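You operate a simulated robot arm through the tools that you are given. There is no shell and no other tool. Be economical: measure what you need, move in short steps, check, and stop when the job is done.

You are at the controls of a simulated robot arm. One attempt, no reset.

TASK
Put things in order on the dining table. At the end: the blue soft block stands where the white carton (marked "LINERS") stood; the blue pot stands where the blue soft block stood; the blue glue brush stands on top of the orange mug; the green herb shaker (marked "HERBS") stands where the blue pot stood; the white carton is on the blue marble tin (marked "MARBLES"); whatever was shut is shut again. Leave all else as you found it, and nothing knocked over.

It is judged by the outcome, as a careful person would: the job done as asked, and still so three seconds after it is handed in. It fails if anything else is knocked over, pushed out of place, dropped, spilled or broken.

THE ROBOT
A 6-joint arm with a two-finger parallel gripper, fixed in place. Base frame: the origin is at the foot of the arm, x ahead of it, y to its left, z up; the work surface is at about z = 745. Lengths are in mm, angles in rad, forces in N, time in s.
With the tool pointing down near the work surface it reaches from about 280 to 740 mm from the base axis. Its first joint turns from -1.152 to 1.152 rad. Payload 2.45 kg.
Tool frame: the origin (TCP) lies between the finger pads and is the grasp point; the fingertips stand 24 mm ahead of it; z points along the fingers, y is the line along which they close. Largest opening 68 mm; finger width 17, thickness 10; the body of the gripper, 40 by 70 mm, starts 41 mm behind the TCP.
Orientation is told as [roll, pitch, yaw] about the base's x, y, z axes, in that order, counted from this pose: with the fingers straight down and closing along the base's y, the tool's x points along the base's -x, its y along +y and its z along -z.

THE INTERFACE
- The arm moves only by the tool jog_arm. Its argument "increments" is a list that holds one entry, the list of rows, each a list of 7 numbers: the turn, a rotation vector about the base's x, y, z in rad, then the shift along the base's x, y, z in mm, then the finger opening in mm, from 0 to 68. In form: [[[ax, ay, az, x, y, z, gripper], ...]]. A call has 1 to 8 rows; each row is the pose to reach, as a shift and turn from the pose commanded when the call began. Each row takes 0.2 s and may step no farther than 50 mm and 0.15 rad from the row before; otherwise, or with a gripper value out of range, the whole call is refused. A pose out of reach is approached as far as the arm can. The call stops where the force on the tool passes 40 N (or 10 N more than at its start, if that is more) or the arm is blocked; 0.2 s more then pass. The fingers move at their own pace (about 108 mm/s each) and stop on an object; they squeeze with about 36 N. The grip force told is the motor's: it shows also when the fingers shut on nothing. Time passes only in rows, and 0.2 s behind the last, so rows that repeat a pose let the fingers close. It gives the time, the measured TCP pose, the force on the tool (base axes), the opening and the grip force at its end, in the units of the frame above (readings bear some noise).
- Cameras (640 x 400 px; columns grow to the right, rows downward): "scene" is fixed at [175.2, 429.8, 1436.9]; the picture's right is [-0.67, -0.74, 0.00], its down [-0.59, 0.54, -0.60] and it looks along [0.45, -0.41, -0.80] (base axes); focal length 352 px, centre (320, 200). "wrist" rides on the gripper at [-32, 0, -39] in the tool frame; the picture's right is [0.00, -1.00, 0.00], its down [0.97, 0.00, -0.24] and it looks along [0.24, 0.00, 0.97] (tool axes); focal length 218 px, centre (320, 200). There is no depth. A picture from a camera that has moved, and an enlarged one, comes with that camera's place and axes in the base frame and with its lens. The place of the scene camera against the robot may be out by one fixed shift of up to 12 mm in any direction.
- grab_frame(camera): a new picture of that camera. The clock stands still meanwhile.
- zoom(camera, box): a new picture of the part [left, top, right, bottom] of that camera's present view, enlarged. The clock stands still meanwhile.
- close_job(): hands the job in; it is judged then, once.

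Go step by step. Nothing tells you positions but the pictures and the camera data: compare them with the known pose of the tool, close in by small moves and look again before you grip or let go. The budget is 120 turns and 64 pictures, counting those below and the enlarged ones. Unless the task says otherwise, let go and move clear before handing in.

The tools are called after "Call:" as name(argument=value, ...) on one line, values as JSON. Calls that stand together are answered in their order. jog_arm: Moves the arm, as the interface text tells. Its arguments: {"type":"object","properties":{"increments":{"type":"array","items":{"type":"array","items":{"type":"array","items":{"type":"number"}}}}},"required":["increments"]} The other tools are called the same way: grab_frame (camera) takes a picture; zoom (camera, box) takes an enlarged picture of a part of a camera's view; close_job () hands the job in.

At the start:

```text
time: 0.0
position: [434.5, 182.1, 1131.1]
ee_rot: [0.001, -0.003, 0.0]
contact_force: [-0.2, -1.1, 0.4]
width: 67.8
grip_force: 0.1
```

scene: 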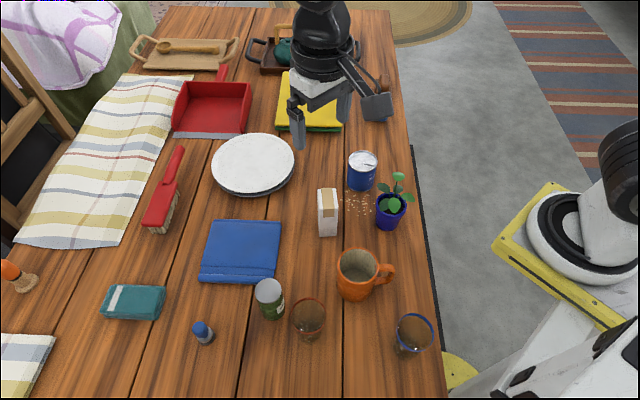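
wrist: 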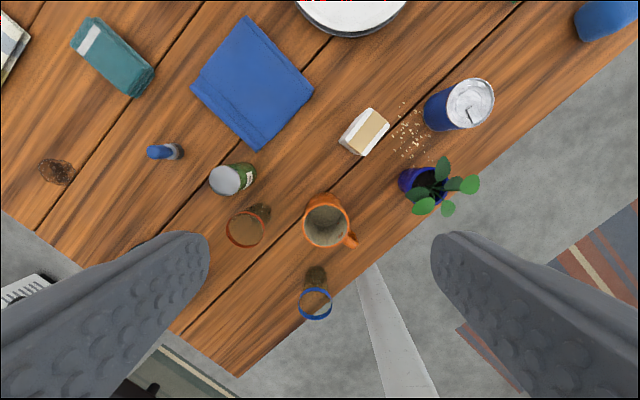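

I'm surveying the table first: tin, pot, carton, mug, shaker and small objects are all visible near the front edge. I'll zoom in to identify each one.

Call:
zoom(camera="scene", box=[240, 140, 450, 270])

Call:
zoom(camera="scene", box=[90, 230, 450, 400])

Call:
zoom(camera="scene", box=[230, 20, 440, 150])

```text
3.05 times, centred on (345, 205) of scene
camera zoom: at [175.2, 429.8, 1436.9], right [-0.67, -0.74, 0.0], down [-0.59, 0.54, -0.6], along [0.45, -0.41, -0.8], focal length 1074 px, centre (244, 185)
```

zoom: 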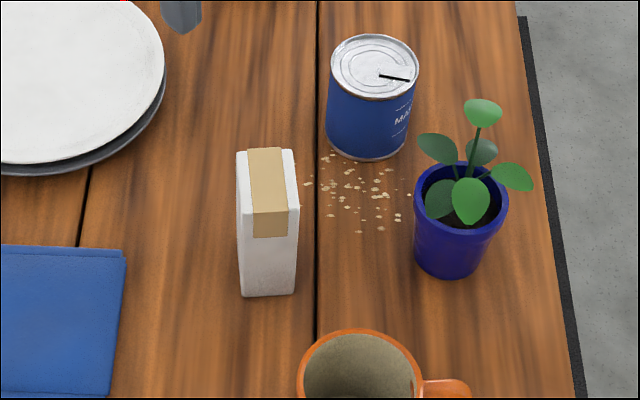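

```text
1.78 times, centred on (270, 315) of scene
camera zoom: at [175.2, 429.8, 1436.9], right [-0.67, -0.74, 0.0], down [-0.59, 0.54, -0.6], along [0.45, -0.41, -0.8], focal length 626 px, centre (409, -4)
```

zoom: 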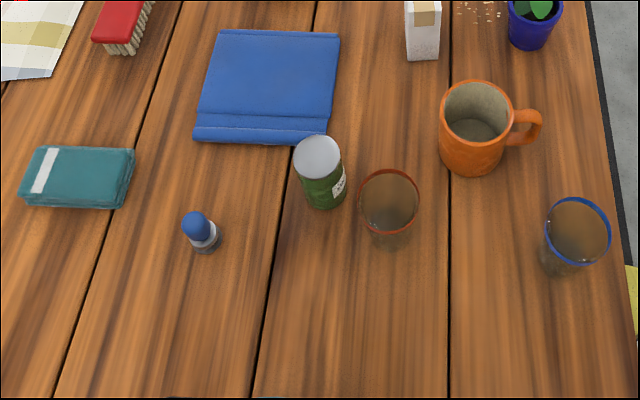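

```text
3.05 times, centred on (335, 85) of scene
camera zoom: at [175.2, 429.8, 1436.9], right [-0.67, -0.74, 0.0], down [-0.59, 0.54, -0.6], along [0.45, -0.41, -0.8], focal length 1074 px, centre (274, 550)
```

zoom: 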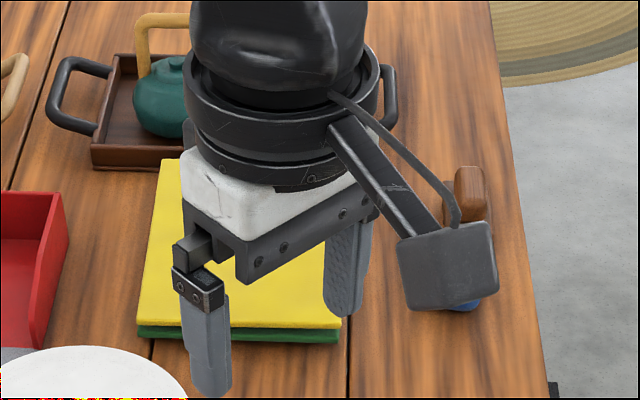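

A blue thing with a wooden part is hidden behind the wrist camera near the far right edge. I'll move the arm aside at height to see it.

Call:
jog_arm(increments=[[[0, 0, 0, 0, -50, 0, 68], [0, 0, 0, 0, -100, 0, 68], [0, 0, 0, 0, -150, 0, 68], [0, 0, 0, 0, -200, 0, 68], [0, 0, 0, 0, -250, 0, 68]]])

Call:
grab_frame(camera="wrist")

Call:
grab_frame(camera="scene")

```text
time: 1.2
position: [435.1, -68.9, 1130.6]
ee_rot: [0.0, -0.002, 0.001]
contact_force: [-0.4, -1.0, -0.3]
width: 68.3
grip_force: 0.0
```

```text
58 pictures are left
camera wrist: at [466.2, -70.7, 1168.8], right [0.0, -1.0, 0.0], down [-0.97, 0.0, 0.24], along [-0.24, 0.0, -0.97], focal length 218 px, centre (320, 200)
```

wrist: 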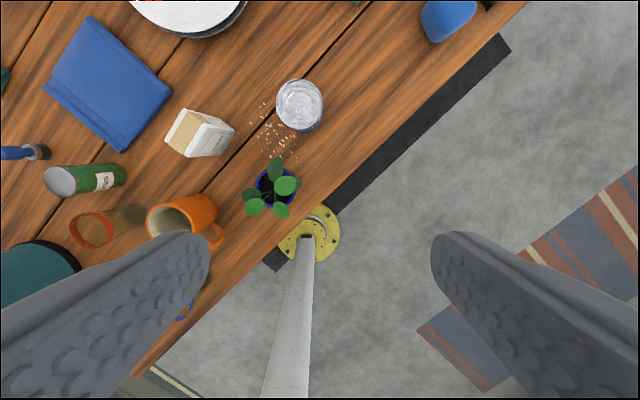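

```text
57 pictures are left
```

scene: 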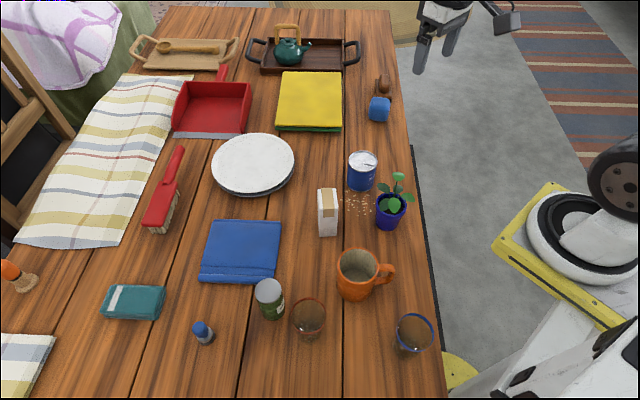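

Call:
zoom(camera="scene", box=[330, 60, 430, 140])

Call:
zoom(camera="scene", box=[180, 270, 350, 370])

Call:
zoom(camera="scene", box=[310, 140, 430, 310])

```text
5.00 times, centred on (380, 100) of scene
camera zoom: at [175.2, 429.8, 1436.9], right [-0.67, -0.74, 0.0], down [-0.59, 0.54, -0.6], along [0.45, -0.41, -0.8], focal length 1762 px, centre (20, 700)
```

zoom: 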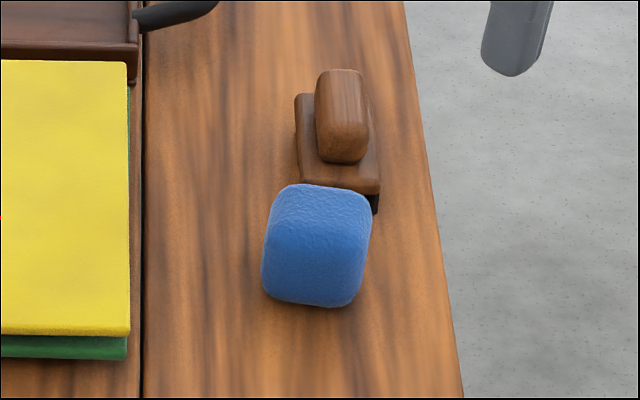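

```text
3.76 times, centred on (265, 320) of scene
camera zoom: at [175.2, 429.8, 1436.9], right [-0.67, -0.74, 0.0], down [-0.59, 0.54, -0.6], along [0.45, -0.41, -0.8], focal length 1327 px, centre (527, -252)
```

zoom: 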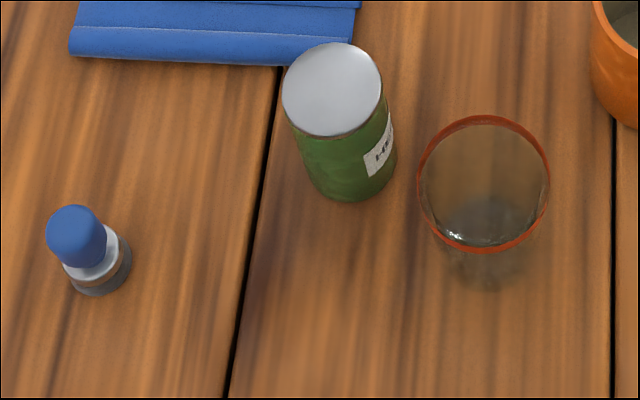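

```text
2.35 times, centred on (370, 225) of scene
camera zoom: at [175.2, 429.8, 1436.9], right [-0.67, -0.74, 0.0], down [-0.59, 0.54, -0.6], along [0.45, -0.41, -0.8], focal length 829 px, centre (202, 141)
```

zoom: 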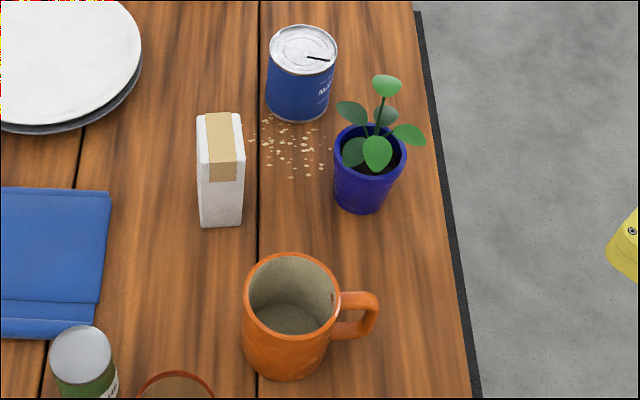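

The blue soft block is at the far right near a wooden stamp-like object, roughly (686,-267). I'll start with the carton and move above it for a closer wrist view.

Call:
jog_arm(increments=[[[0, 0, 0, 12, 46, 0, 68], [0, 0, 0, 24, 92, -10, 68], [0, 0, 0, 36, 138, -20, 68], [0, 0, 0, 50, 184, -30, 68], [0, 0, 0, 50, 184, -75, 68], [0, 0, 0, 50, 184, -120, 68]]])

Call:
grab_frame(camera="wrist")

Call:
zoom(camera="scene", box=[0, 240, 60, 310])

```text
time: 2.6
position: [483.2, 116.1, 1011.9]
ee_rot: [0.0, -0.002, 0.0]
contact_force: [0.2, 0.7, -0.3]
width: 68.2
grip_force: 0.0
```

```text
53 pictures are left
camera wrist: at [513.8, 114.8, 1051.1], right [0.0, -1.0, 0.0], down [-0.97, 0.0, 0.24], along [-0.24, 0.0, -0.97], focal length 218 px, centre (320, 200)
```

wrist: 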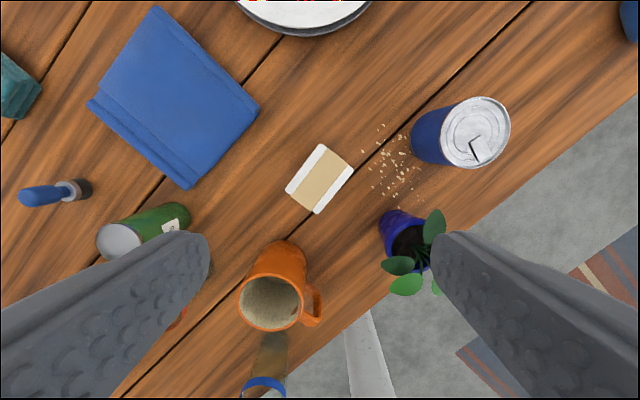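

```text
5.71 times, centred on (30, 275) of scene
camera zoom: at [175.2, 429.8, 1436.9], right [-0.67, -0.74, 0.0], down [-0.59, 0.54, -0.6], along [0.45, -0.41, -0.8], focal length 2014 px, centre (1977, -229)
```

zoom: 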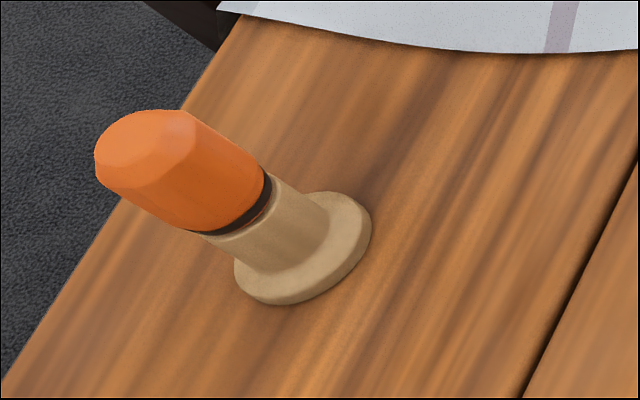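

The carton's top centre is about (483,115), turned about -0.67 rad, ~42 mm across its narrow side; the tin is about (526,-41) with top near z=822. I'll turn the gripper to match and come lower to check.

Call:
jog_arm(increments=[[[0, 0, -0.14, 0, 0, -20, 68], [0, 0, -0.28, 0, 0, -40, 68], [0, 0, -0.42, 0, 0, -60, 68], [0, 0, -0.56, 0, 0, -80, 68], [0, 0, -0.675, 0, 0, -100, 68]]])

Call:
grab_frame(camera="wrist")

Call:
grab_frame(camera="scene")

```text
time: 3.8
position: [483.4, 114.6, 910.8]
ee_rot: [-0.001, -0.003, -0.678]
contact_force: [0.7, -0.5, -0.3]
width: 67.9
grip_force: 0.0
```

```text
51 pictures are left
camera wrist: at [507.2, 94.1, 949.5], right [-0.63, -0.78, 0.0], down [-0.76, 0.61, 0.24], along [-0.18, 0.15, -0.97], focal length 218 px, centre (320, 200)
```

wrist: 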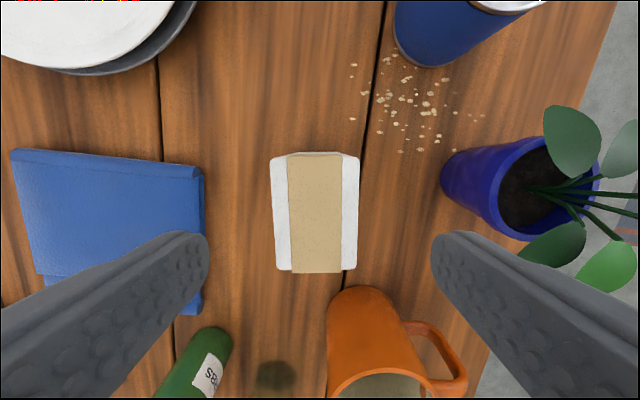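

```text
50 pictures are left
```

scene: 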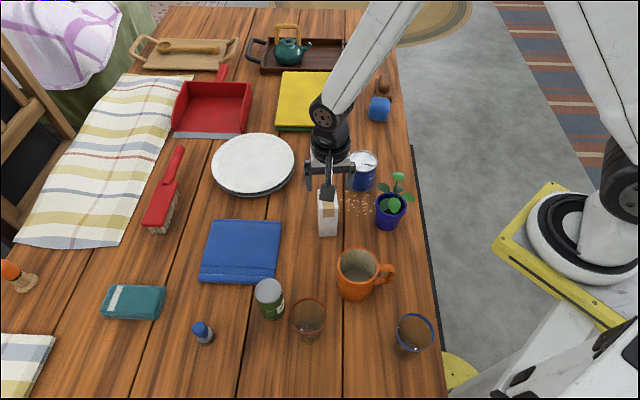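

The carton top turns out to be near z=857, centre (486,114). I'll descend and grip its narrow sides high up.

Call:
jog_arm(increments=[[[0, 0, 0, 2.5, 0, -30, 68], [0, 0, 0, 2.5, 0, -60, 68], [0, 0, 0, 2.5, 0, -84, 68], [0, 0, 0, 2.5, 0, -84, 30], [0, 0, 0, 2.5, 0, -84, 30], [0, 0, 0, 2.5, 0, -84, 30]]])

Call:
grab_frame(camera="wrist")

```text
time: 5.2
position: [486.2, 116.4, 825.8]
ee_rot: [0.002, -0.003, -0.673]
contact_force: [0.1, -0.3, 0.8]
width: 39.6
grip_force: 36.1
```

```text
49 pictures are left
camera wrist: at [510.6, 95.2, 864.7], right [-0.62, -0.78, 0.0], down [-0.76, 0.61, 0.24], along [-0.19, 0.15, -0.97], focal length 218 px, centre (320, 200)
```

wrist: 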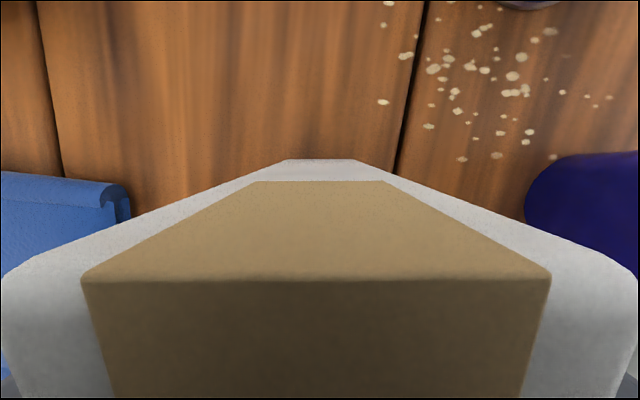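

Gripped at 39.6 mm. I'll lift straight up and carry it above the tin, then check alignment.

Call:
jog_arm(increments=[[[0, 0, 0, 0, 0, 40, 30], [0, 0, 0, 0, 0, 80, 30], [0, 0, 0, 0, 0, 120, 30], [0, 0, 0, 10, -40, 120, 30], [0, 0, 0, 20, -80, 120, 30], [0, 0, 0, 30, -120, 120, 30], [0, 0, 0, 39.5, -157, 120, 30], [0, 0, 0, 39.5, -157, 120, 30]]])

Call:
grab_frame(camera="wrist")

Call:
zoom(camera="scene", box=[290, 90, 450, 240])

```text
time: 7.0
position: [523.6, -43.0, 947.0]
ee_rot: [0.0, -0.004, -0.673]
contact_force: [-0.3, -0.4, -0.8]
width: 39.5
grip_force: 36.0
```

```text
48 pictures are left
camera wrist: at [548.4, -62.9, 986.2], right [-0.62, -0.78, 0.0], down [-0.76, 0.61, 0.24], along [-0.19, 0.15, -0.97], focal length 218 px, centre (320, 200)
```

wrist: 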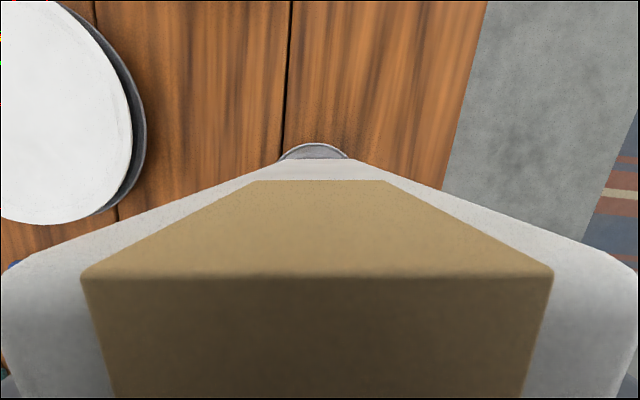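

```text
2.67 times, centred on (370, 165) of scene
camera zoom: at [175.2, 429.8, 1436.9], right [-0.67, -0.74, 0.0], down [-0.59, 0.54, -0.6], along [0.45, -0.41, -0.8], focal length 940 px, centre (187, 293)
```

zoom: 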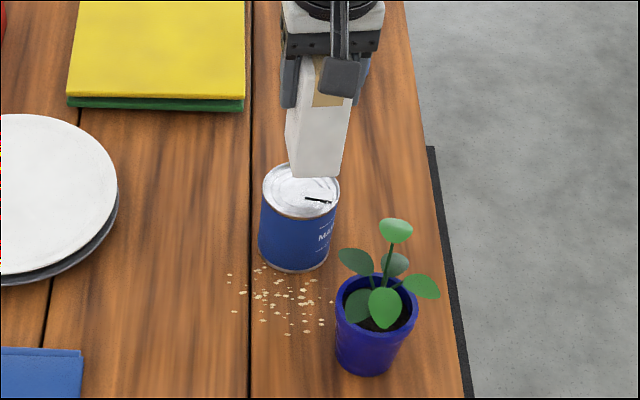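

Alignment over the tin looks good (tin centre ≈ (525,-39)). I'll lower gently.

Call:
jog_arm(increments=[[[0, 0, 0, 0, 2, -18, 30], [0, 0, 0, 0, 2, -32, 30], [0, 0, 0, 0, 2, -35, 30], [0, 0, 0, 0, 2, -38, 30], [0, 0, 0, 0, 2, -40, 30], [0, 0, 0, 0, 2, -40, 30]]])

Call:
zoom(camera="scene", box=[310, 100, 430, 210])

```text
time: 8.4
position: [524.9, -39.0, 907.6]
ee_rot: [-0.001, -0.004, -0.673]
contact_force: [0.1, 0.6, -1.1]
width: 39.5
grip_force: 36.2
```

```text
3.64 times, centred on (370, 155) of scene
camera zoom: at [175.2, 429.8, 1436.9], right [-0.67, -0.74, 0.0], down [-0.59, 0.54, -0.6], along [0.45, -0.41, -0.8], focal length 1281 px, centre (138, 364)
```

zoom: 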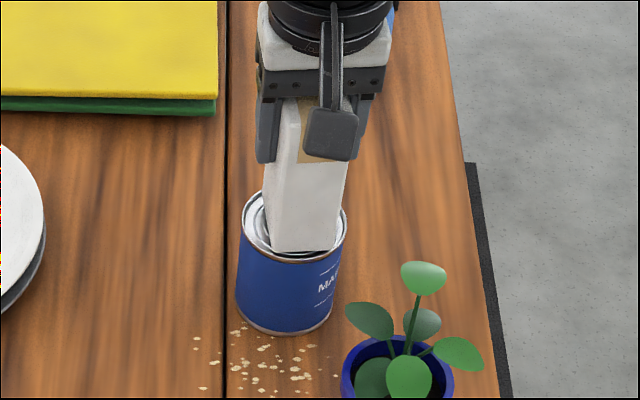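

Slightly off to the right by ~3 mm; I'll correct and lower until contact.

Call:
jog_arm(increments=[[[0, 0, 0, 2, 2.4, 0, 30], [0, 0, 0, 2, 2.4, -2, 30], [0, 0, 0, 2, 2.4, -4, 30], [0, 0, 0, 2, 2.4, -6, 30], [0, 0, 0, 2, 2.4, -7.5, 30]]])

Call:
zoom(camera="scene", box=[310, 100, 430, 210])

```text
time: 9.6
position: [529.0, -37.2, 900.8]
ee_rot: [0.007, -0.01, -0.673]
contact_force: [-0.7, 3.4, 35.7]
width: 39.4
grip_force: 36.3
```

```text
3.64 times, centred on (370, 155) of scene
camera zoom: at [174.5, 429.9, 1436.9], right [-0.67, -0.74, 0.0], down [-0.59, 0.54, -0.6], along [0.45, -0.41, -0.8], focal length 1281 px, centre (138, 364)
```

zoom: 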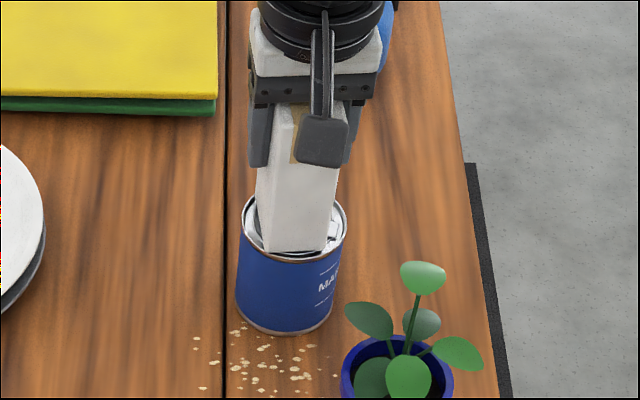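

Contact at 35 N, carton centred on the lid. I'll ease off, release and rise.

Call:
jog_arm(increments=[[[0, 0, 0, 0, 0, 1.5, 30], [0, 0, 0, 0, 0, 1.5, 60], [0, 0, 0, 0, 0, 1.5, 60], [0, 0, 0, 0, 0, 10, 60], [0, 0, 0, 0, 0, 40, 68], [0, 0, 0, 0, 0, 85, 68], [0, 0, 0, 0, 0, 130, 68]]])

Call:
zoom(camera="scene", box=[310, 100, 430, 210])

```text
time: 11.2
position: [527.1, -36.3, 1029.8]
ee_rot: [0.0, -0.003, -0.673]
contact_force: [0.2, 0.3, 0.0]
width: 67.9
grip_force: 0.2
```

```text
3.64 times, centred on (370, 155) of scene
camera zoom: at [175.2, 429.8, 1436.9], right [-0.67, -0.74, 0.0], down [-0.59, 0.54, -0.6], along [0.45, -0.41, -0.8], focal length 1281 px, centre (138, 364)
```

zoom: 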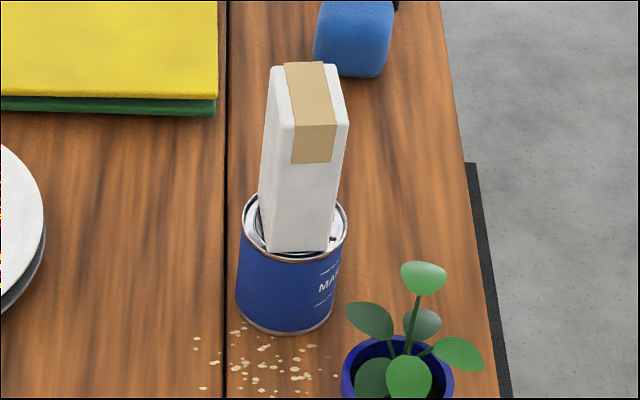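

The carton stands upright on the tin. Next I'll move over toward the blue block for a wrist view.

Call:
jog_arm(increments=[[[0, 0, 0, 20, -37, 0, 68], [0, 0, 0, 40, -74, 0, 68], [0, 0, 0, 60, -110, 0, 68], [0, 0, 0, 80, -147, 0, 68], [0, 0, 0, 103, -184, -20, 68], [0, 0, 0, 103, -184, -60, 68], [0, 0, 0, 103, -184, -90, 68]]])

Call:
grab_frame(camera="wrist")

```text
time: 12.8
position: [629.1, -221.4, 940.5]
ee_rot: [0.001, -0.004, -0.673]
contact_force: [-0.6, -0.4, -0.3]
width: 68.2
grip_force: 0.1
```

```text
43 pictures are left
camera wrist: at [652.9, -242.8, 979.1], right [-0.62, -0.78, 0.0], down [-0.76, 0.61, 0.24], along [-0.18, 0.15, -0.97], focal length 218 px, centre (320, 200)
```

wrist: 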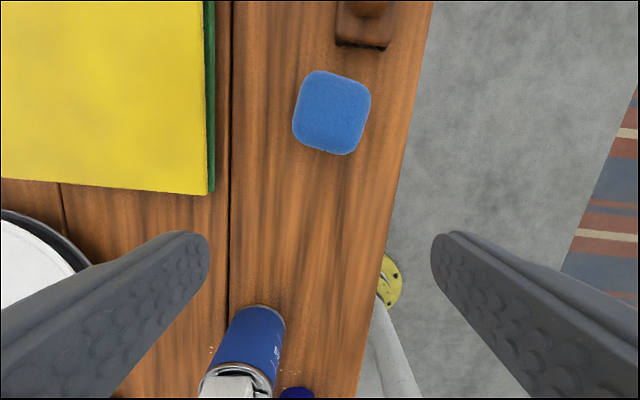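

Block centre is about (669,-267), ~48 mm wide. I'll turn to yaw ≈ 0.60 so the wrist camera stays away from the wooden stamp, and hover above it.

Call:
jog_arm(increments=[[[0, 0, 0.145, 5, -5, 0, 68], [0, 0, 0.29, 10, -11, 0, 68], [0, 0, 0.435, 15, -17, 0, 68], [0, 0, 0.58, 20, -22, 0, 68], [0, 0, 0.725, 25, -28, 0, 68], [0, 0, 0.87, 30, -34, 0, 68], [0, 0, 1.015, 35, -40, 0, 68], [0, 0, 1.16, 40, -45, 0, 68]]])

Call:
jog_arm(increments=[[[0, 0, 0.117, 0, 0, -40, 68], [0, 0, 0.117, 0, 0, -70, 68]]])

Call:
grab_frame(camera="wrist")

Call:
zoom(camera="scene", box=[310, 50, 430, 140])

```text
time: 14.6
position: [669.8, -266.4, 940.9]
ee_rot: [0.002, -0.003, 0.487]
contact_force: [0.8, -1.2, 0.8]
width: 68.1
grip_force: 0.2
```

```text
time: 15.2
position: [668.0, -265.9, 870.3]
ee_rot: [0.001, -0.003, 0.604]
contact_force: [0.0, 0.0, 0.3]
width: 68.1
grip_force: 0.0
```

```text
42 pictures are left
camera wrist: at [694.0, -248.4, 908.2], right [0.57, -0.82, 0.0], down [-0.8, -0.55, 0.24], along [-0.2, -0.13, -0.97], focal length 218 px, centre (320, 200)
```

wrist: 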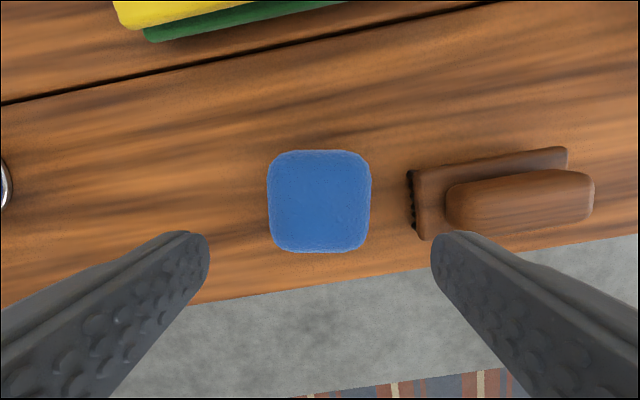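

```text
4.44 times, centred on (370, 95) of scene
camera zoom: at [175.2, 429.8, 1436.9], right [-0.67, -0.74, 0.0], down [-0.59, 0.54, -0.6], along [0.45, -0.41, -0.8], focal length 1566 px, centre (98, 667)
```

zoom: 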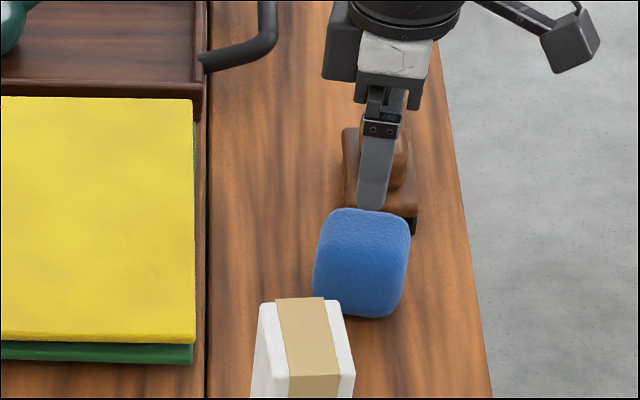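

The block is aligned and ~57 mm wide. I'll descend with a small correction and grip it.

Call:
jog_arm(increments=[[[0, 0, 0, 1.5, 1.5, -40, 68], [0, 0, 0, 1.5, 1.5, -75, 68], [0, 0, 0, 1.5, 1.5, -95, 68], [0, 0, 0, 1.5, 1.5, -95, 40], [0, 0, 0, 1.5, 1.5, -95, 40], [0, 0, 0, 1.5, 1.5, -95, 40]]])

Call:
grab_frame(camera="wrist")

```text
time: 16.6
position: [672.3, -264.3, 775.1]
ee_rot: [0.0, -0.002, 0.602]
contact_force: [-0.3, -0.4, -0.3]
width: 59.5
grip_force: 36.1
```

```text
40 pictures are left
camera wrist: at [696.9, -247.4, 812.7], right [0.57, -0.82, 0.0], down [-0.8, -0.55, 0.24], along [-0.2, -0.13, -0.97], focal length 218 px, centre (320, 200)
```

wrist: 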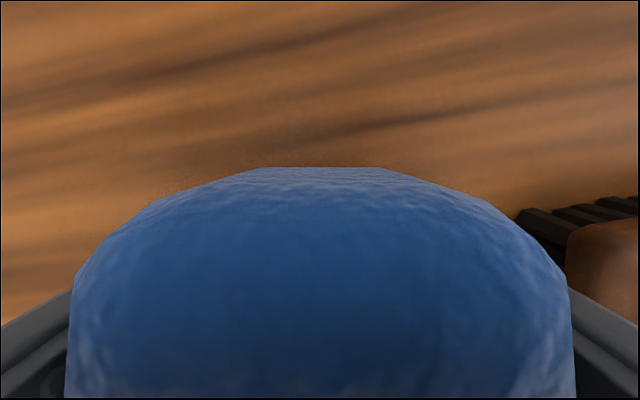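

Gripped at 59.5 mm. I'll lift and carry it around the tin-and-carton stack toward the carton's old place at (486.5,115.5).

Call:
jog_arm(increments=[[[0, 0, 0, 0, 0, 45, 40], [0, 0, 0, 0, 0, 90, 40], [0, 0, 0, -10, 20, 130, 40], [0, 0, 0, -20, 55, 160, 40], [0, 0, 0, -32, 100, 175, 40], [0, 0, 0, -44, 148, 175, 40], [0, 0, 0, -56, 196, 175, 40], [0, 0, 0, -75, 240, 175, 40]]])

Call:
jog_arm(increments=[[[0, 0, 0, -27, 35, 0, 40], [0, 0, 0, -54, 70, 0, 40], [0, 0, 0, -81, 105, -5, 40], [0, 0, 0, -109, 140, -35, 40], [0, 0, 0, -109, 140, -80, 40], [0, 0, 0, -109, 140, -120, 40], [0, 0, 0, -109, 140, -120, 40]]])

Call:
zoom(camera="scene", box=[240, 100, 440, 260])

```text
time: 18.4
position: [597.2, -23.7, 950.9]
ee_rot: [0.0, -0.002, 0.603]
contact_force: [0.2, 0.6, 0.1]
width: 40.2
grip_force: 0.1
```

```text
refused: row 4 steps farther than a row can; nothing moved
```

```text
2.50 times, centred on (340, 180) of scene
camera zoom: at [175.2, 429.8, 1436.9], right [-0.67, -0.74, 0.0], down [-0.59, 0.54, -0.6], along [0.45, -0.41, -0.8], focal length 881 px, centre (270, 250)
```

zoom: 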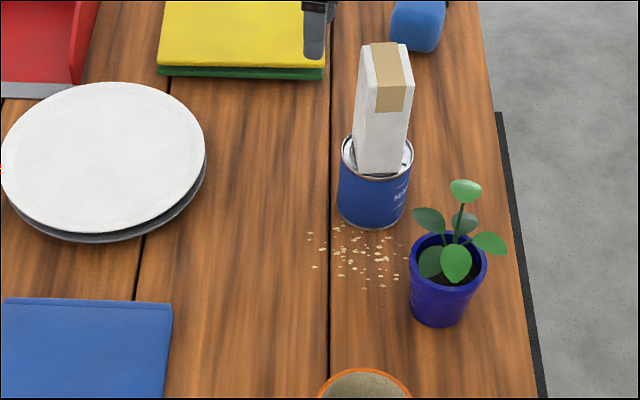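

The fingers are empty: the block slipped out, apparently near where it stood. Let me look at it.

Call:
zoom(camera="scene", box=[330, 60, 430, 140])

```text
5.00 times, centred on (380, 100) of scene
camera zoom: at [175.2, 429.8, 1436.9], right [-0.67, -0.74, 0.0], down [-0.59, 0.54, -0.6], along [0.45, -0.41, -0.8], focal length 1762 px, centre (20, 700)
```

zoom: 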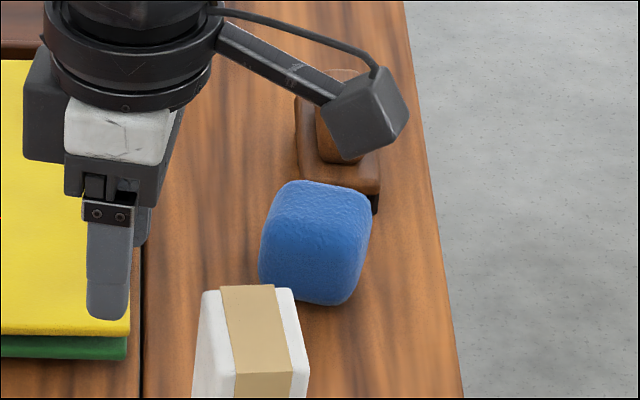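

The block is still standing in place; it slid out during the quick lift. I'll return, look, then grip lower and lift slowly.

Call:
jog_arm(increments=[[[0, 0, 0, 19, -44, 0, 68], [0, 0, 0, 31, -92, 0, 68], [0, 0, 0, 43, -140, 0, 68], [0, 0, 0, 55, -185, -15, 68], [0, 0, 0, 65, -220, -40, 68], [0, 0, 0, 74, -240, -70, 68]]])

Call:
grab_frame(camera="wrist")

```text
time: 19.8
position: [670.2, -264.0, 879.6]
ee_rot: [0.001, -0.003, 0.601]
contact_force: [0.4, 0.0, 0.0]
width: 67.9
grip_force: 0.1
```

```text
37 pictures are left
camera wrist: at [695.7, -247.0, 917.7], right [0.57, -0.82, 0.0], down [-0.8, -0.55, 0.24], along [-0.2, -0.13, -0.97], focal length 218 px, centre (320, 200)
```

wrist: 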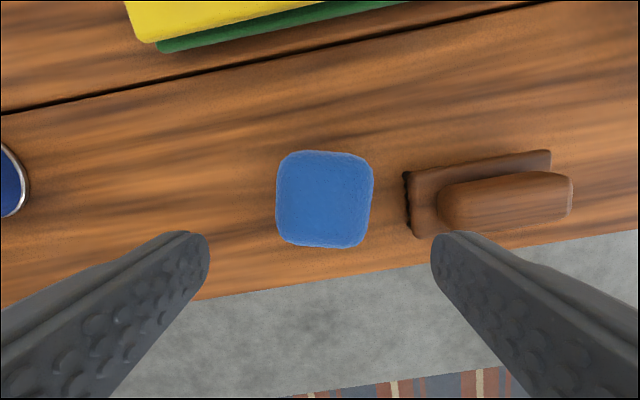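

The block sits at about (670,-266.5), turned ~3°. I'll grip it lower, wait, and lift slowly.

Call:
jog_arm(increments=[[[0, 0, -0.05, 1.4, -2, -50, 68], [0, 0, -0.05, 1.4, -2, -90, 68], [0, 0, -0.05, 1.4, -2, -107.6, 68], [0, 0, -0.05, 1.4, -2, -107.6, 20], [0, 0, -0.05, 1.4, -2, -107.6, 20], [0, 0, -0.05, 1.4, -2, -107.6, 20]]])

Call:
jog_arm(increments=[[[0, 0, 0, 0, 0, 1, 20], [0, 0, 0, 0, 0, 2, 20], [0, 0, 0, 0, 0, 4, 20], [0, 0, 0, 0, 0, 6, 20], [0, 0, 0, 0, 0, 9, 20], [0, 0, 0, 0, 0, 12, 20], [0, 0, 0, 0, 0, 15, 20]]])

Call:
grab_frame(camera="wrist")

```text
time: 21.2
position: [674.0, -268.0, 771.0]
ee_rot: [0.001, -0.002, 0.554]
contact_force: [0.3, 0.2, -0.1]
width: 59.6
grip_force: 36.5
```

```text
time: 22.8
position: [671.8, -266.1, 787.1]
ee_rot: [-0.001, -0.002, 0.553]
contact_force: [0.0, 0.2, 0.0]
width: 59.3
grip_force: 36.0
```

```text
36 pictures are left
camera wrist: at [698.7, -249.8, 825.9], right [0.52, -0.85, 0.0], down [-0.83, -0.51, 0.24], along [-0.2, -0.12, -0.97], focal length 218 px, centre (320, 200)
```

wrist: 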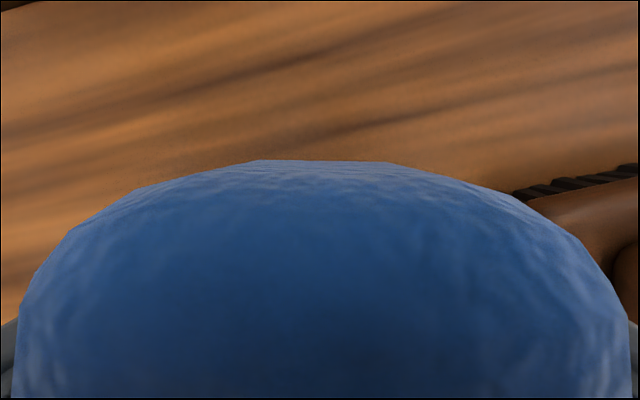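

The block seems held. I'll keep lifting gradually and check the grip.

Call:
jog_arm(increments=[[[0, 0, 0, 0, 0, 5, 20], [0, 0, 0, 0, 0, 14, 20], [0, 0, 0, 0, 0, 28, 20], [0, 0, 0, 0, 0, 44, 20], [0, 0, 0, 0, 0, 60, 20], [0, 0, 0, 0, 0, 76, 20], [0, 0, 0, -5, 8, 92, 20], [0, 0, 0, -10, 18, 104, 20]]])

Call:
zoom(camera="scene", box=[320, 20, 440, 140])

```text
time: 24.6
position: [662.1, -247.0, 890.7]
ee_rot: [0.002, -0.002, 0.553]
contact_force: [0.5, -0.2, -0.7]
width: 59.4
grip_force: 35.7
```

```text
3.33 times, centred on (380, 80) of scene
camera zoom: at [175.2, 429.8, 1436.9], right [-0.67, -0.74, 0.0], down [-0.59, 0.54, -0.6], along [0.45, -0.41, -0.8], focal length 1175 px, centre (120, 600)
```

zoom: 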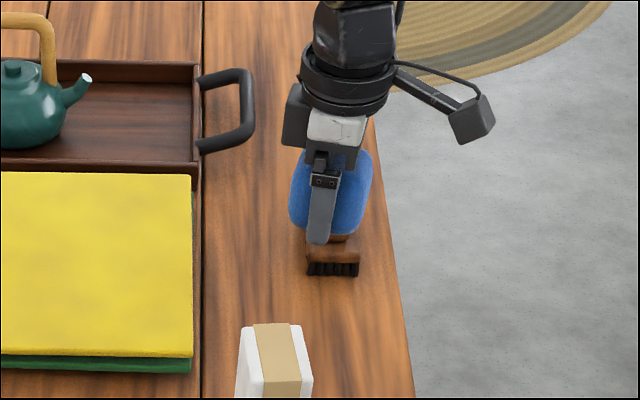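

It is held. I'll carry it around the stack at moderate speed.

Call:
jog_arm(increments=[[[0, 0, 0, -6, 14, 4, 20], [0, 0, 0, -14, 38, 10, 20], [0, 0, 0, -22, 68, 15, 20], [0, 0, 0, -30, 100, 15, 20], [0, 0, 0, -38, 132, 15, 20], [0, 0, 0, -45, 164, 15, 20], [0, 0, 0, -54, 196, 15, 20], [0, 0, 0, -66, 224, 15, 20]]])

Call:
jog_arm(increments=[[[0, 0, 0, -18, 24, 0, 20], [0, 0, 0, -38, 50, 0, 20], [0, 0, 0, -58, 76, 0, 20], [0, 0, 0, -78, 102, 0, 20], [0, 0, 0, -96, 126, -5, 20], [0, 0, 0, -109, 138, -20, 20], [0, 0, 0, -109, 138, -45, 20], [0, 0, 0, -109, 138, -65, 20]]])

Call:
grab_frame(camera="scene")

```text
time: 26.4
position: [597.2, -23.1, 906.4]
ee_rot: [-0.001, -0.002, 0.555]
contact_force: [0.0, -0.9, -0.4]
width: 59.6
grip_force: 35.8
```

```text
time: 28.2
position: [487.1, 113.0, 841.9]
ee_rot: [-0.001, -0.004, 0.552]
contact_force: [0.4, -0.2, -1.2]
width: 59.4
grip_force: 36.2
```

```text
34 pictures are left
```

scene: 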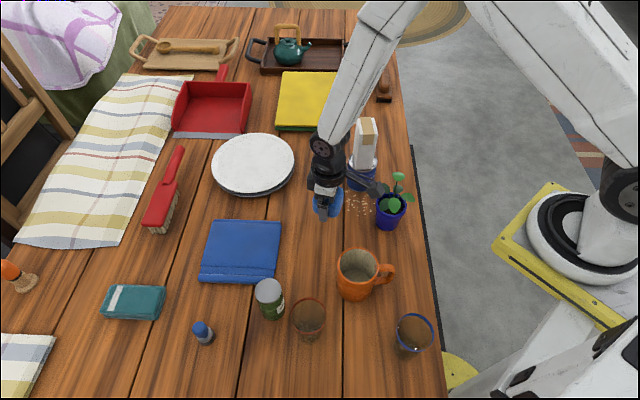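

The bracket box on the gripper hangs near the plant, so I'll rotate -0.3 rad to keep it between plant and mug, then lower the block.

Call:
jog_arm(increments=[[[0, 0, -0.1, -1, 1.5, 0, 20], [0, 0, -0.2, -1, 1.5, 0, 20], [0, 0, -0.3, -1, 1.5, -10, 20], [0, 0, -0.3, -1, 1.5, -28, 20], [0, 0, -0.3, -1, 1.5, -46, 20], [0, 0, -0.3, -1, 1.5, -60, 20], [0, 0, -0.3, -1, 1.5, -65, 20], [0, 0, -0.3, -1, 1.5, -67, 20]]])

Call:
zoom(camera="scene", box=[270, 140, 430, 300])

```text
time: 30.0
position: [486.1, 115.1, 772.9]
ee_rot: [-0.002, -0.003, 0.253]
contact_force: [0.6, -1.1, -0.1]
width: 59.5
grip_force: 35.4
```

```text
2.50 times, centred on (350, 220) of scene
camera zoom: at [175.2, 429.8, 1436.9], right [-0.67, -0.74, 0.0], down [-0.59, 0.54, -0.6], along [0.45, -0.41, -0.8], focal length 881 px, centre (245, 150)
```

zoom: 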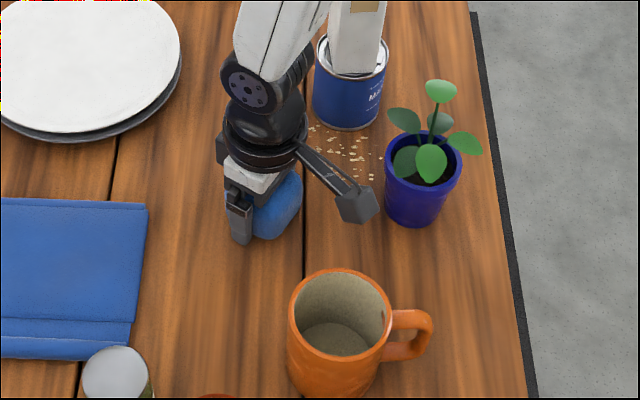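

Nearly down with no contact yet; I'll lower 2 mm more and release.

Call:
jog_arm(increments=[[[0, 0, 0, 0, 0, -1, 20], [0, 0, 0, 0, 0, -2, 20], [0, 0, 0, 0, 0, -2, 68], [0, 0, 0, 0, 0, -2, 68], [0, 0, 0, 0, 0, 15, 68], [0, 0, 0, 0, 0, 50, 68], [0, 0, 0, 0, 0, 95, 68], [0, 0, 0, 0, 0, 140, 68]]])

Call:
grab_frame(camera="wrist")

Call:
zoom(camera="scene", box=[270, 140, 430, 300])

```text
time: 31.8
position: [485.5, 116.0, 913.1]
ee_rot: [0.0, -0.001, 0.254]
contact_force: [-0.1, -0.4, 0.5]
width: 68.0
grip_force: 0.1
```

```text
32 pictures are left
camera wrist: at [516.3, 122.0, 952.1], right [0.25, -0.97, 0.0], down [-0.94, -0.24, 0.24], along [-0.23, -0.06, -0.97], focal length 218 px, centre (320, 200)
```

wrist: 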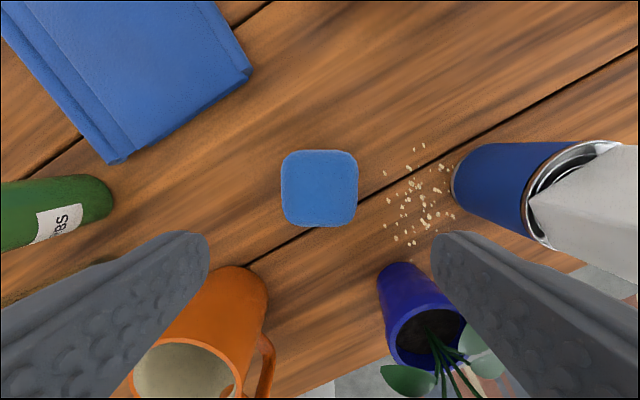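

```text
2.50 times, centred on (350, 220) of scene
camera zoom: at [175.2, 429.8, 1436.9], right [-0.67, -0.74, 0.0], down [-0.59, 0.54, -0.6], along [0.45, -0.41, -0.8], focal length 881 px, centre (245, 150)
```

zoom: 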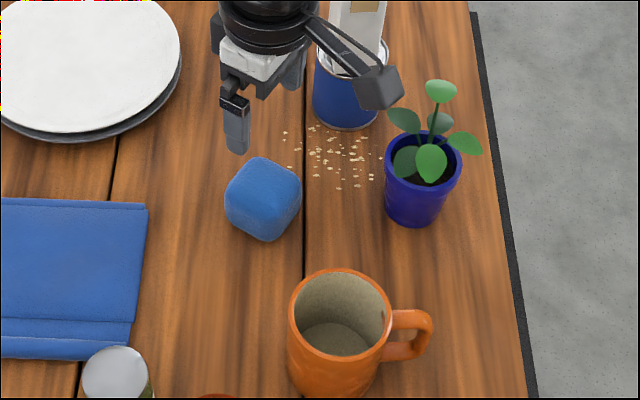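

The block stands at the carton's old place. The pot (≈(397,2)) carries a tall plant, so I must grip it from the side with the tool nearly horizontal, coming in from off the table edge. I'll go up and over to a staging point off the table, yawing to ~1.05.

Call:
jog_arm(increments=[[[0, 0, 0, 0, 0, 45, 68], [0, 0, 0, 0, 0, 90, 68], [0, 0, 0.13, -25, -38, 90, 68], [0, 0, 0.26, -51, -76, 90, 68], [0, 0, 0.4, -76, -114, 90, 68], [0, 0, 0.53, -102, -152, 90, 68], [0, 0, 0.66, -128, -190, 90, 68], [0, 0, 0.793, -153, -227, 90, 68]]])

```text
time: 33.6
position: [331.9, -111.2, 1002.3]
ee_rot: [0.001, -0.003, 1.045]
contact_force: [0.5, -0.1, 0.5]
width: 68.0
grip_force: 0.0
```

Now I'll tilt the tool step by step toward horizontal in free air.

Call:
jog_arm(increments=[[[0.121, -0.07, 0, 0, 0, 0, 68], [0.242, -0.14, 0, 0, 0, 0, 68], [0.364, -0.21, 0, 0, 0, 0, 68], [0.485, -0.28, 0, 0, 0, 0, 68], [0.606, -0.35, 0, 0, 0, 0, 68], [0.727, -0.42, 0, 0, 0, 0, 68], [0.849, -0.49, 0, 0, 0, 0, 68], [0.97, -0.56, 0, 0, 0, 0, 68]]])

Call:
grab_frame(camera="scene")

Call:
grab_frame(camera="wrist")

```text
time: 35.4
position: [333.5, -111.8, 1004.2]
ee_rot: [0.002, -1.126, 1.046]
contact_force: [0.5, -0.3, -0.4]
width: 68.1
grip_force: 0.1
```

```text
30 pictures are left
```

scene: 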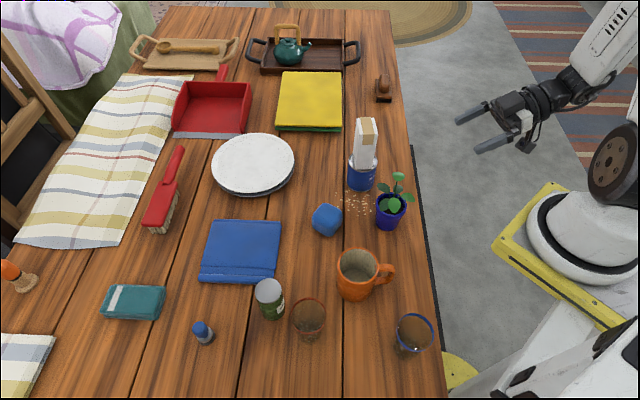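

```text
29 pictures are left
camera wrist: at [321.6, -130.8, 1048.7], right [0.87, -0.5, 0.0], down [-0.32, -0.55, -0.77], along [0.39, 0.67, -0.64], focal length 218 px, centre (320, 200)
```

wrist: 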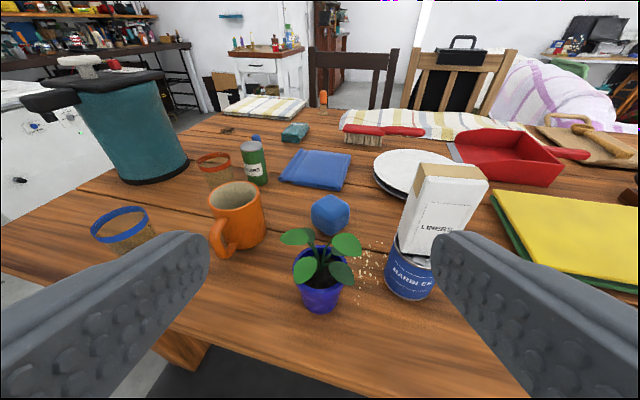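

The arm manages this well, and the wrist view confirms the pot at about (399,3). I'll finish the tilt to ~80° and lower beside the table edge.

Call:
jog_arm(increments=[[[0.121, -0.07, 0, 0, 0, -30, 68], [0.238, -0.1375, 0, 0, 0, -65, 68], [0.238, -0.1375, 0, 0, 0, -105, 68], [0.238, -0.1375, 0, 0, 0, -145, 68], [0.238, -0.1375, 0, 0, 0, -180, 68], [0.238, -0.1375, 0, 0, 0, -215, 68]]])

Call:
grab_frame(camera="wrist")

Call:
grab_frame(camera="scene")

```text
time: 36.8
position: [378.0, -188.4, 798.4]
ee_rot: [0.191, -1.395, 0.868]
contact_force: [-0.2, -0.2, 0.0]
width: 68.0
grip_force: 0.0
out of reach, approached as far as the arm can: row 1, 2, 3, 4, 5, 6
```

```text
28 pictures are left
camera wrist: at [361.6, -217.9, 836.7], right [0.87, -0.49, -0.03], down [-0.22, -0.34, -0.91], along [0.44, 0.8, -0.4], focal length 218 px, centre (320, 200)
```

wrist: 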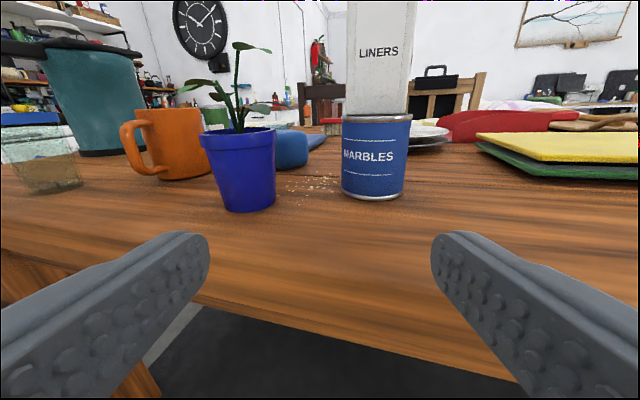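

```text
27 pictures are left
```

scene: 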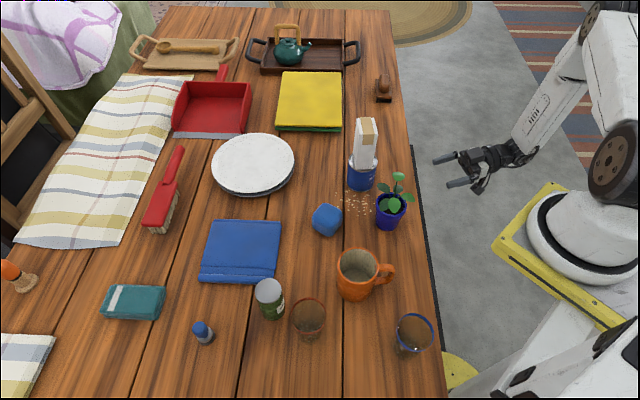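

The horizontal approach from that side is beyond the arm's fold. I'll back up, untilt, and instead approach with the tool flipped (bracket box up) from a direction with more room for the wrist.

Call:
jog_arm(increments=[[[0, 0, 0, 0, 0, 45, 68], [0, 0, 0, 0, 0, 90, 68], [-0.121, 0.07, 0, 0, 0, 135, 68], [-0.242, 0.14, 0, 0, 0, 180, 68], [-0.364, 0.21, 0, 0, 0, 220, 68], [-0.485, 0.28, 0, 0, 0, 260, 68], [-0.606, 0.35, 0, 0, 0, 260, 68], [-0.727, 0.42, 0, 0, 0, 260, 68]]])

```text
time: 38.6
position: [376.2, -188.0, 1059.2]
ee_rot: [0.002, -0.556, 1.046]
contact_force: [1.3, -0.1, 0.4]
width: 68.1
grip_force: 0.0
out of reach, approached as far as the arm can: row 1
```

Call:
jog_arm(increments=[[[-0.12, 0.07, 0, 0, 0, 0, 68], [-0.24, 0.139, 0, 0, 0, 0, 68], [-0.36, 0.208, 0, 0, 0, 0, 68], [-0.481, 0.278, 0, 0, 0, 0, 68]]])

Call:
jog_arm(increments=[[[0, 0, -0.148, 5, 8, 0, 68], [0, 0, -0.296, 10, 16, 0, 68], [0, 0, -0.444, 15, 24, 0, 68], [0, 0, -0.592, 20, 32, 0, 68], [0, 0, -0.74, 25, 40, 0, 68], [0, 0, -0.888, 30, 45, 0, 68], [0, 0, -1.036, 35, 50, 0, 68], [0, 0, -1.184, 40, 55, 0, 68]]])

Call:
jog_arm(increments=[[[0, 0, -0.148, 0, 5, 0, 68], [0, 0, -0.296, 0, 10, 0, 68], [0, 0, -0.444, 0, 15, 0, 68], [0, 0, -0.592, 0, 20, 0, 68], [0, 0, -0.74, 0, 20, 0, 68], [0, 0, -0.888, 0, 20, 0, 68], [0, 0, -1.036, 0, 20, 0, 68], [0, 0, -1.184, 0, 20, 0, 68]]])

```text
time: 39.6
position: [374.6, -187.4, 1057.4]
ee_rot: [0.0, 0.0, 1.046]
contact_force: [-0.1, 0.5, 0.6]
width: 68.0
grip_force: 0.1
```

```text
time: 41.4
position: [417.9, -132.4, 1056.8]
ee_rot: [0.001, -0.003, -0.142]
contact_force: [0.3, 0.2, 0.3]
width: 68.2
grip_force: 0.1
```

```text
time: 43.2
position: [417.4, -112.2, 1059.7]
ee_rot: [0.002, -0.004, -1.327]
contact_force: [0.7, 0.2, 0.4]
width: 68.0
grip_force: 0.0
```

Now I'll tilt toward the pot in the flipped orientation, still high.

Call:
jog_arm(increments=[[[0.137, 0.034, 0, 0, 0, 0, 68], [0.274, 0.068, 0, 0, 0, 0, 68], [0.411, 0.102, 0, 0, 0, 0, 68], [0.548, 0.136, 0, 0, 0, 0, 68], [0.685, 0.17, 0, 0, 0, 0, 68], [0.822, 0.204, 0, 0, 0, 0, 68], [0.959, 0.238, 0, 0, 0, 0, 68], [1.096, 0.272, 0, 0, 0, 0, 68]]])

Call:
jog_arm(increments=[[[0, 0, 0, 0, -5, -45, 68], [0, 0, 0, 0, -10, -90, 68], [0, 0, 0, 0, -10, -135, 68], [0, 0, 0, 0, -10, -180, 68], [0, 0, 0, 0, -10, -220, 68]]])

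Call:
grab_frame(camera="scene")

Call:
grab_frame(camera="wrist")

```text
time: 45.0
position: [418.1, -112.9, 1056.9]
ee_rot: [0.014, 1.128, -1.314]
contact_force: [-0.4, 0.4, 0.3]
width: 67.9
grip_force: 0.1
```

```text
time: 46.2
position: [416.7, -121.4, 837.0]
ee_rot: [0.013, 1.125, -1.314]
contact_force: [-0.4, 0.9, 0.2]
width: 68.3
grip_force: 0.1
```

```text
26 pictures are left
```

scene: 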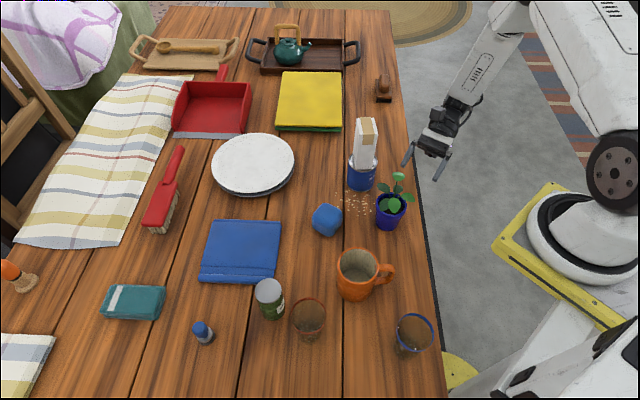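

```text
25 pictures are left
camera wrist: at [427.8, -169.4, 824.7], right [-0.97, -0.24, -0.01], down [-0.05, 0.19, 0.98], along [-0.24, 0.95, -0.2], focal length 218 px, centre (320, 200)
```

wrist: 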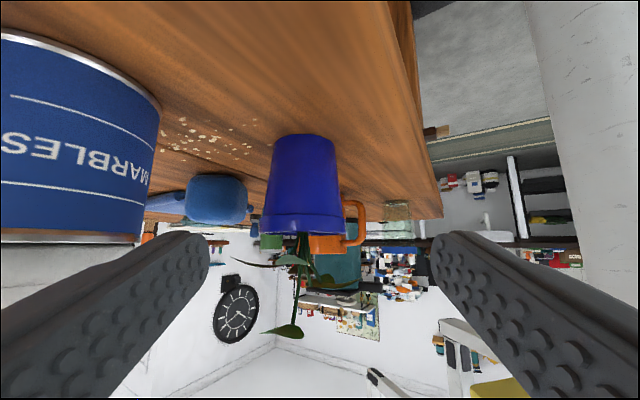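

This works: the pot is dead ahead with room below its lip (body ~55 mm at grip height). I'll shift sideways 13 mm, lower to grip height and advance part-way.

Call:
jog_arm(increments=[[[0, 0, 0, 12.8, 3.4, -25, 68], [0, 0, 0, 12.8, 3.4, -52, 68], [0, 0, 0, 5.2, 32.4, -52, 68], [0, 0, 0, -2.4, 61.4, -52, 68]]])

Call:
grab_frame(camera="wrist")

Call:
zoom(camera="scene", box=[340, 120, 480, 260])

```text
time: 47.2
position: [414.0, -59.4, 785.8]
ee_rot: [0.011, 1.125, -1.315]
contact_force: [0.0, 0.9, -0.8]
width: 68.1
grip_force: 0.0
```

```text
24 pictures are left
camera wrist: at [424.9, -107.9, 773.7], right [-0.97, -0.24, -0.01], down [-0.05, 0.19, 0.98], along [-0.24, 0.95, -0.2], focal length 218 px, centre (320, 200)
```

wrist: 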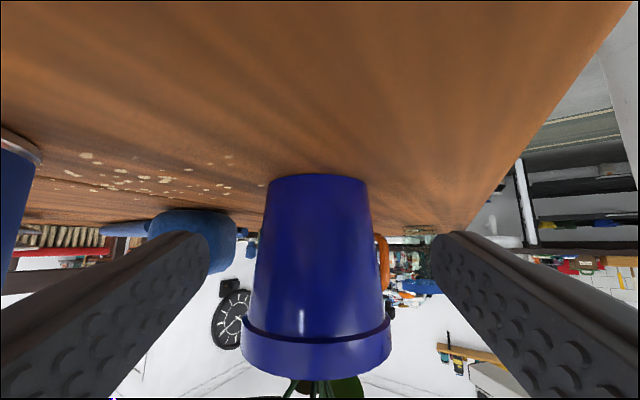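

```text
2.86 times, centred on (410, 190) of scene
camera zoom: at [175.2, 429.8, 1436.9], right [-0.67, -0.74, 0.0], down [-0.59, 0.54, -0.6], along [0.45, -0.41, -0.8], focal length 1007 px, centre (63, 229)
```

zoom: 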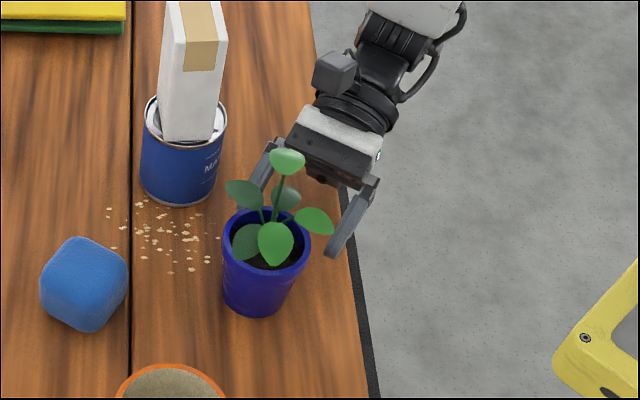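

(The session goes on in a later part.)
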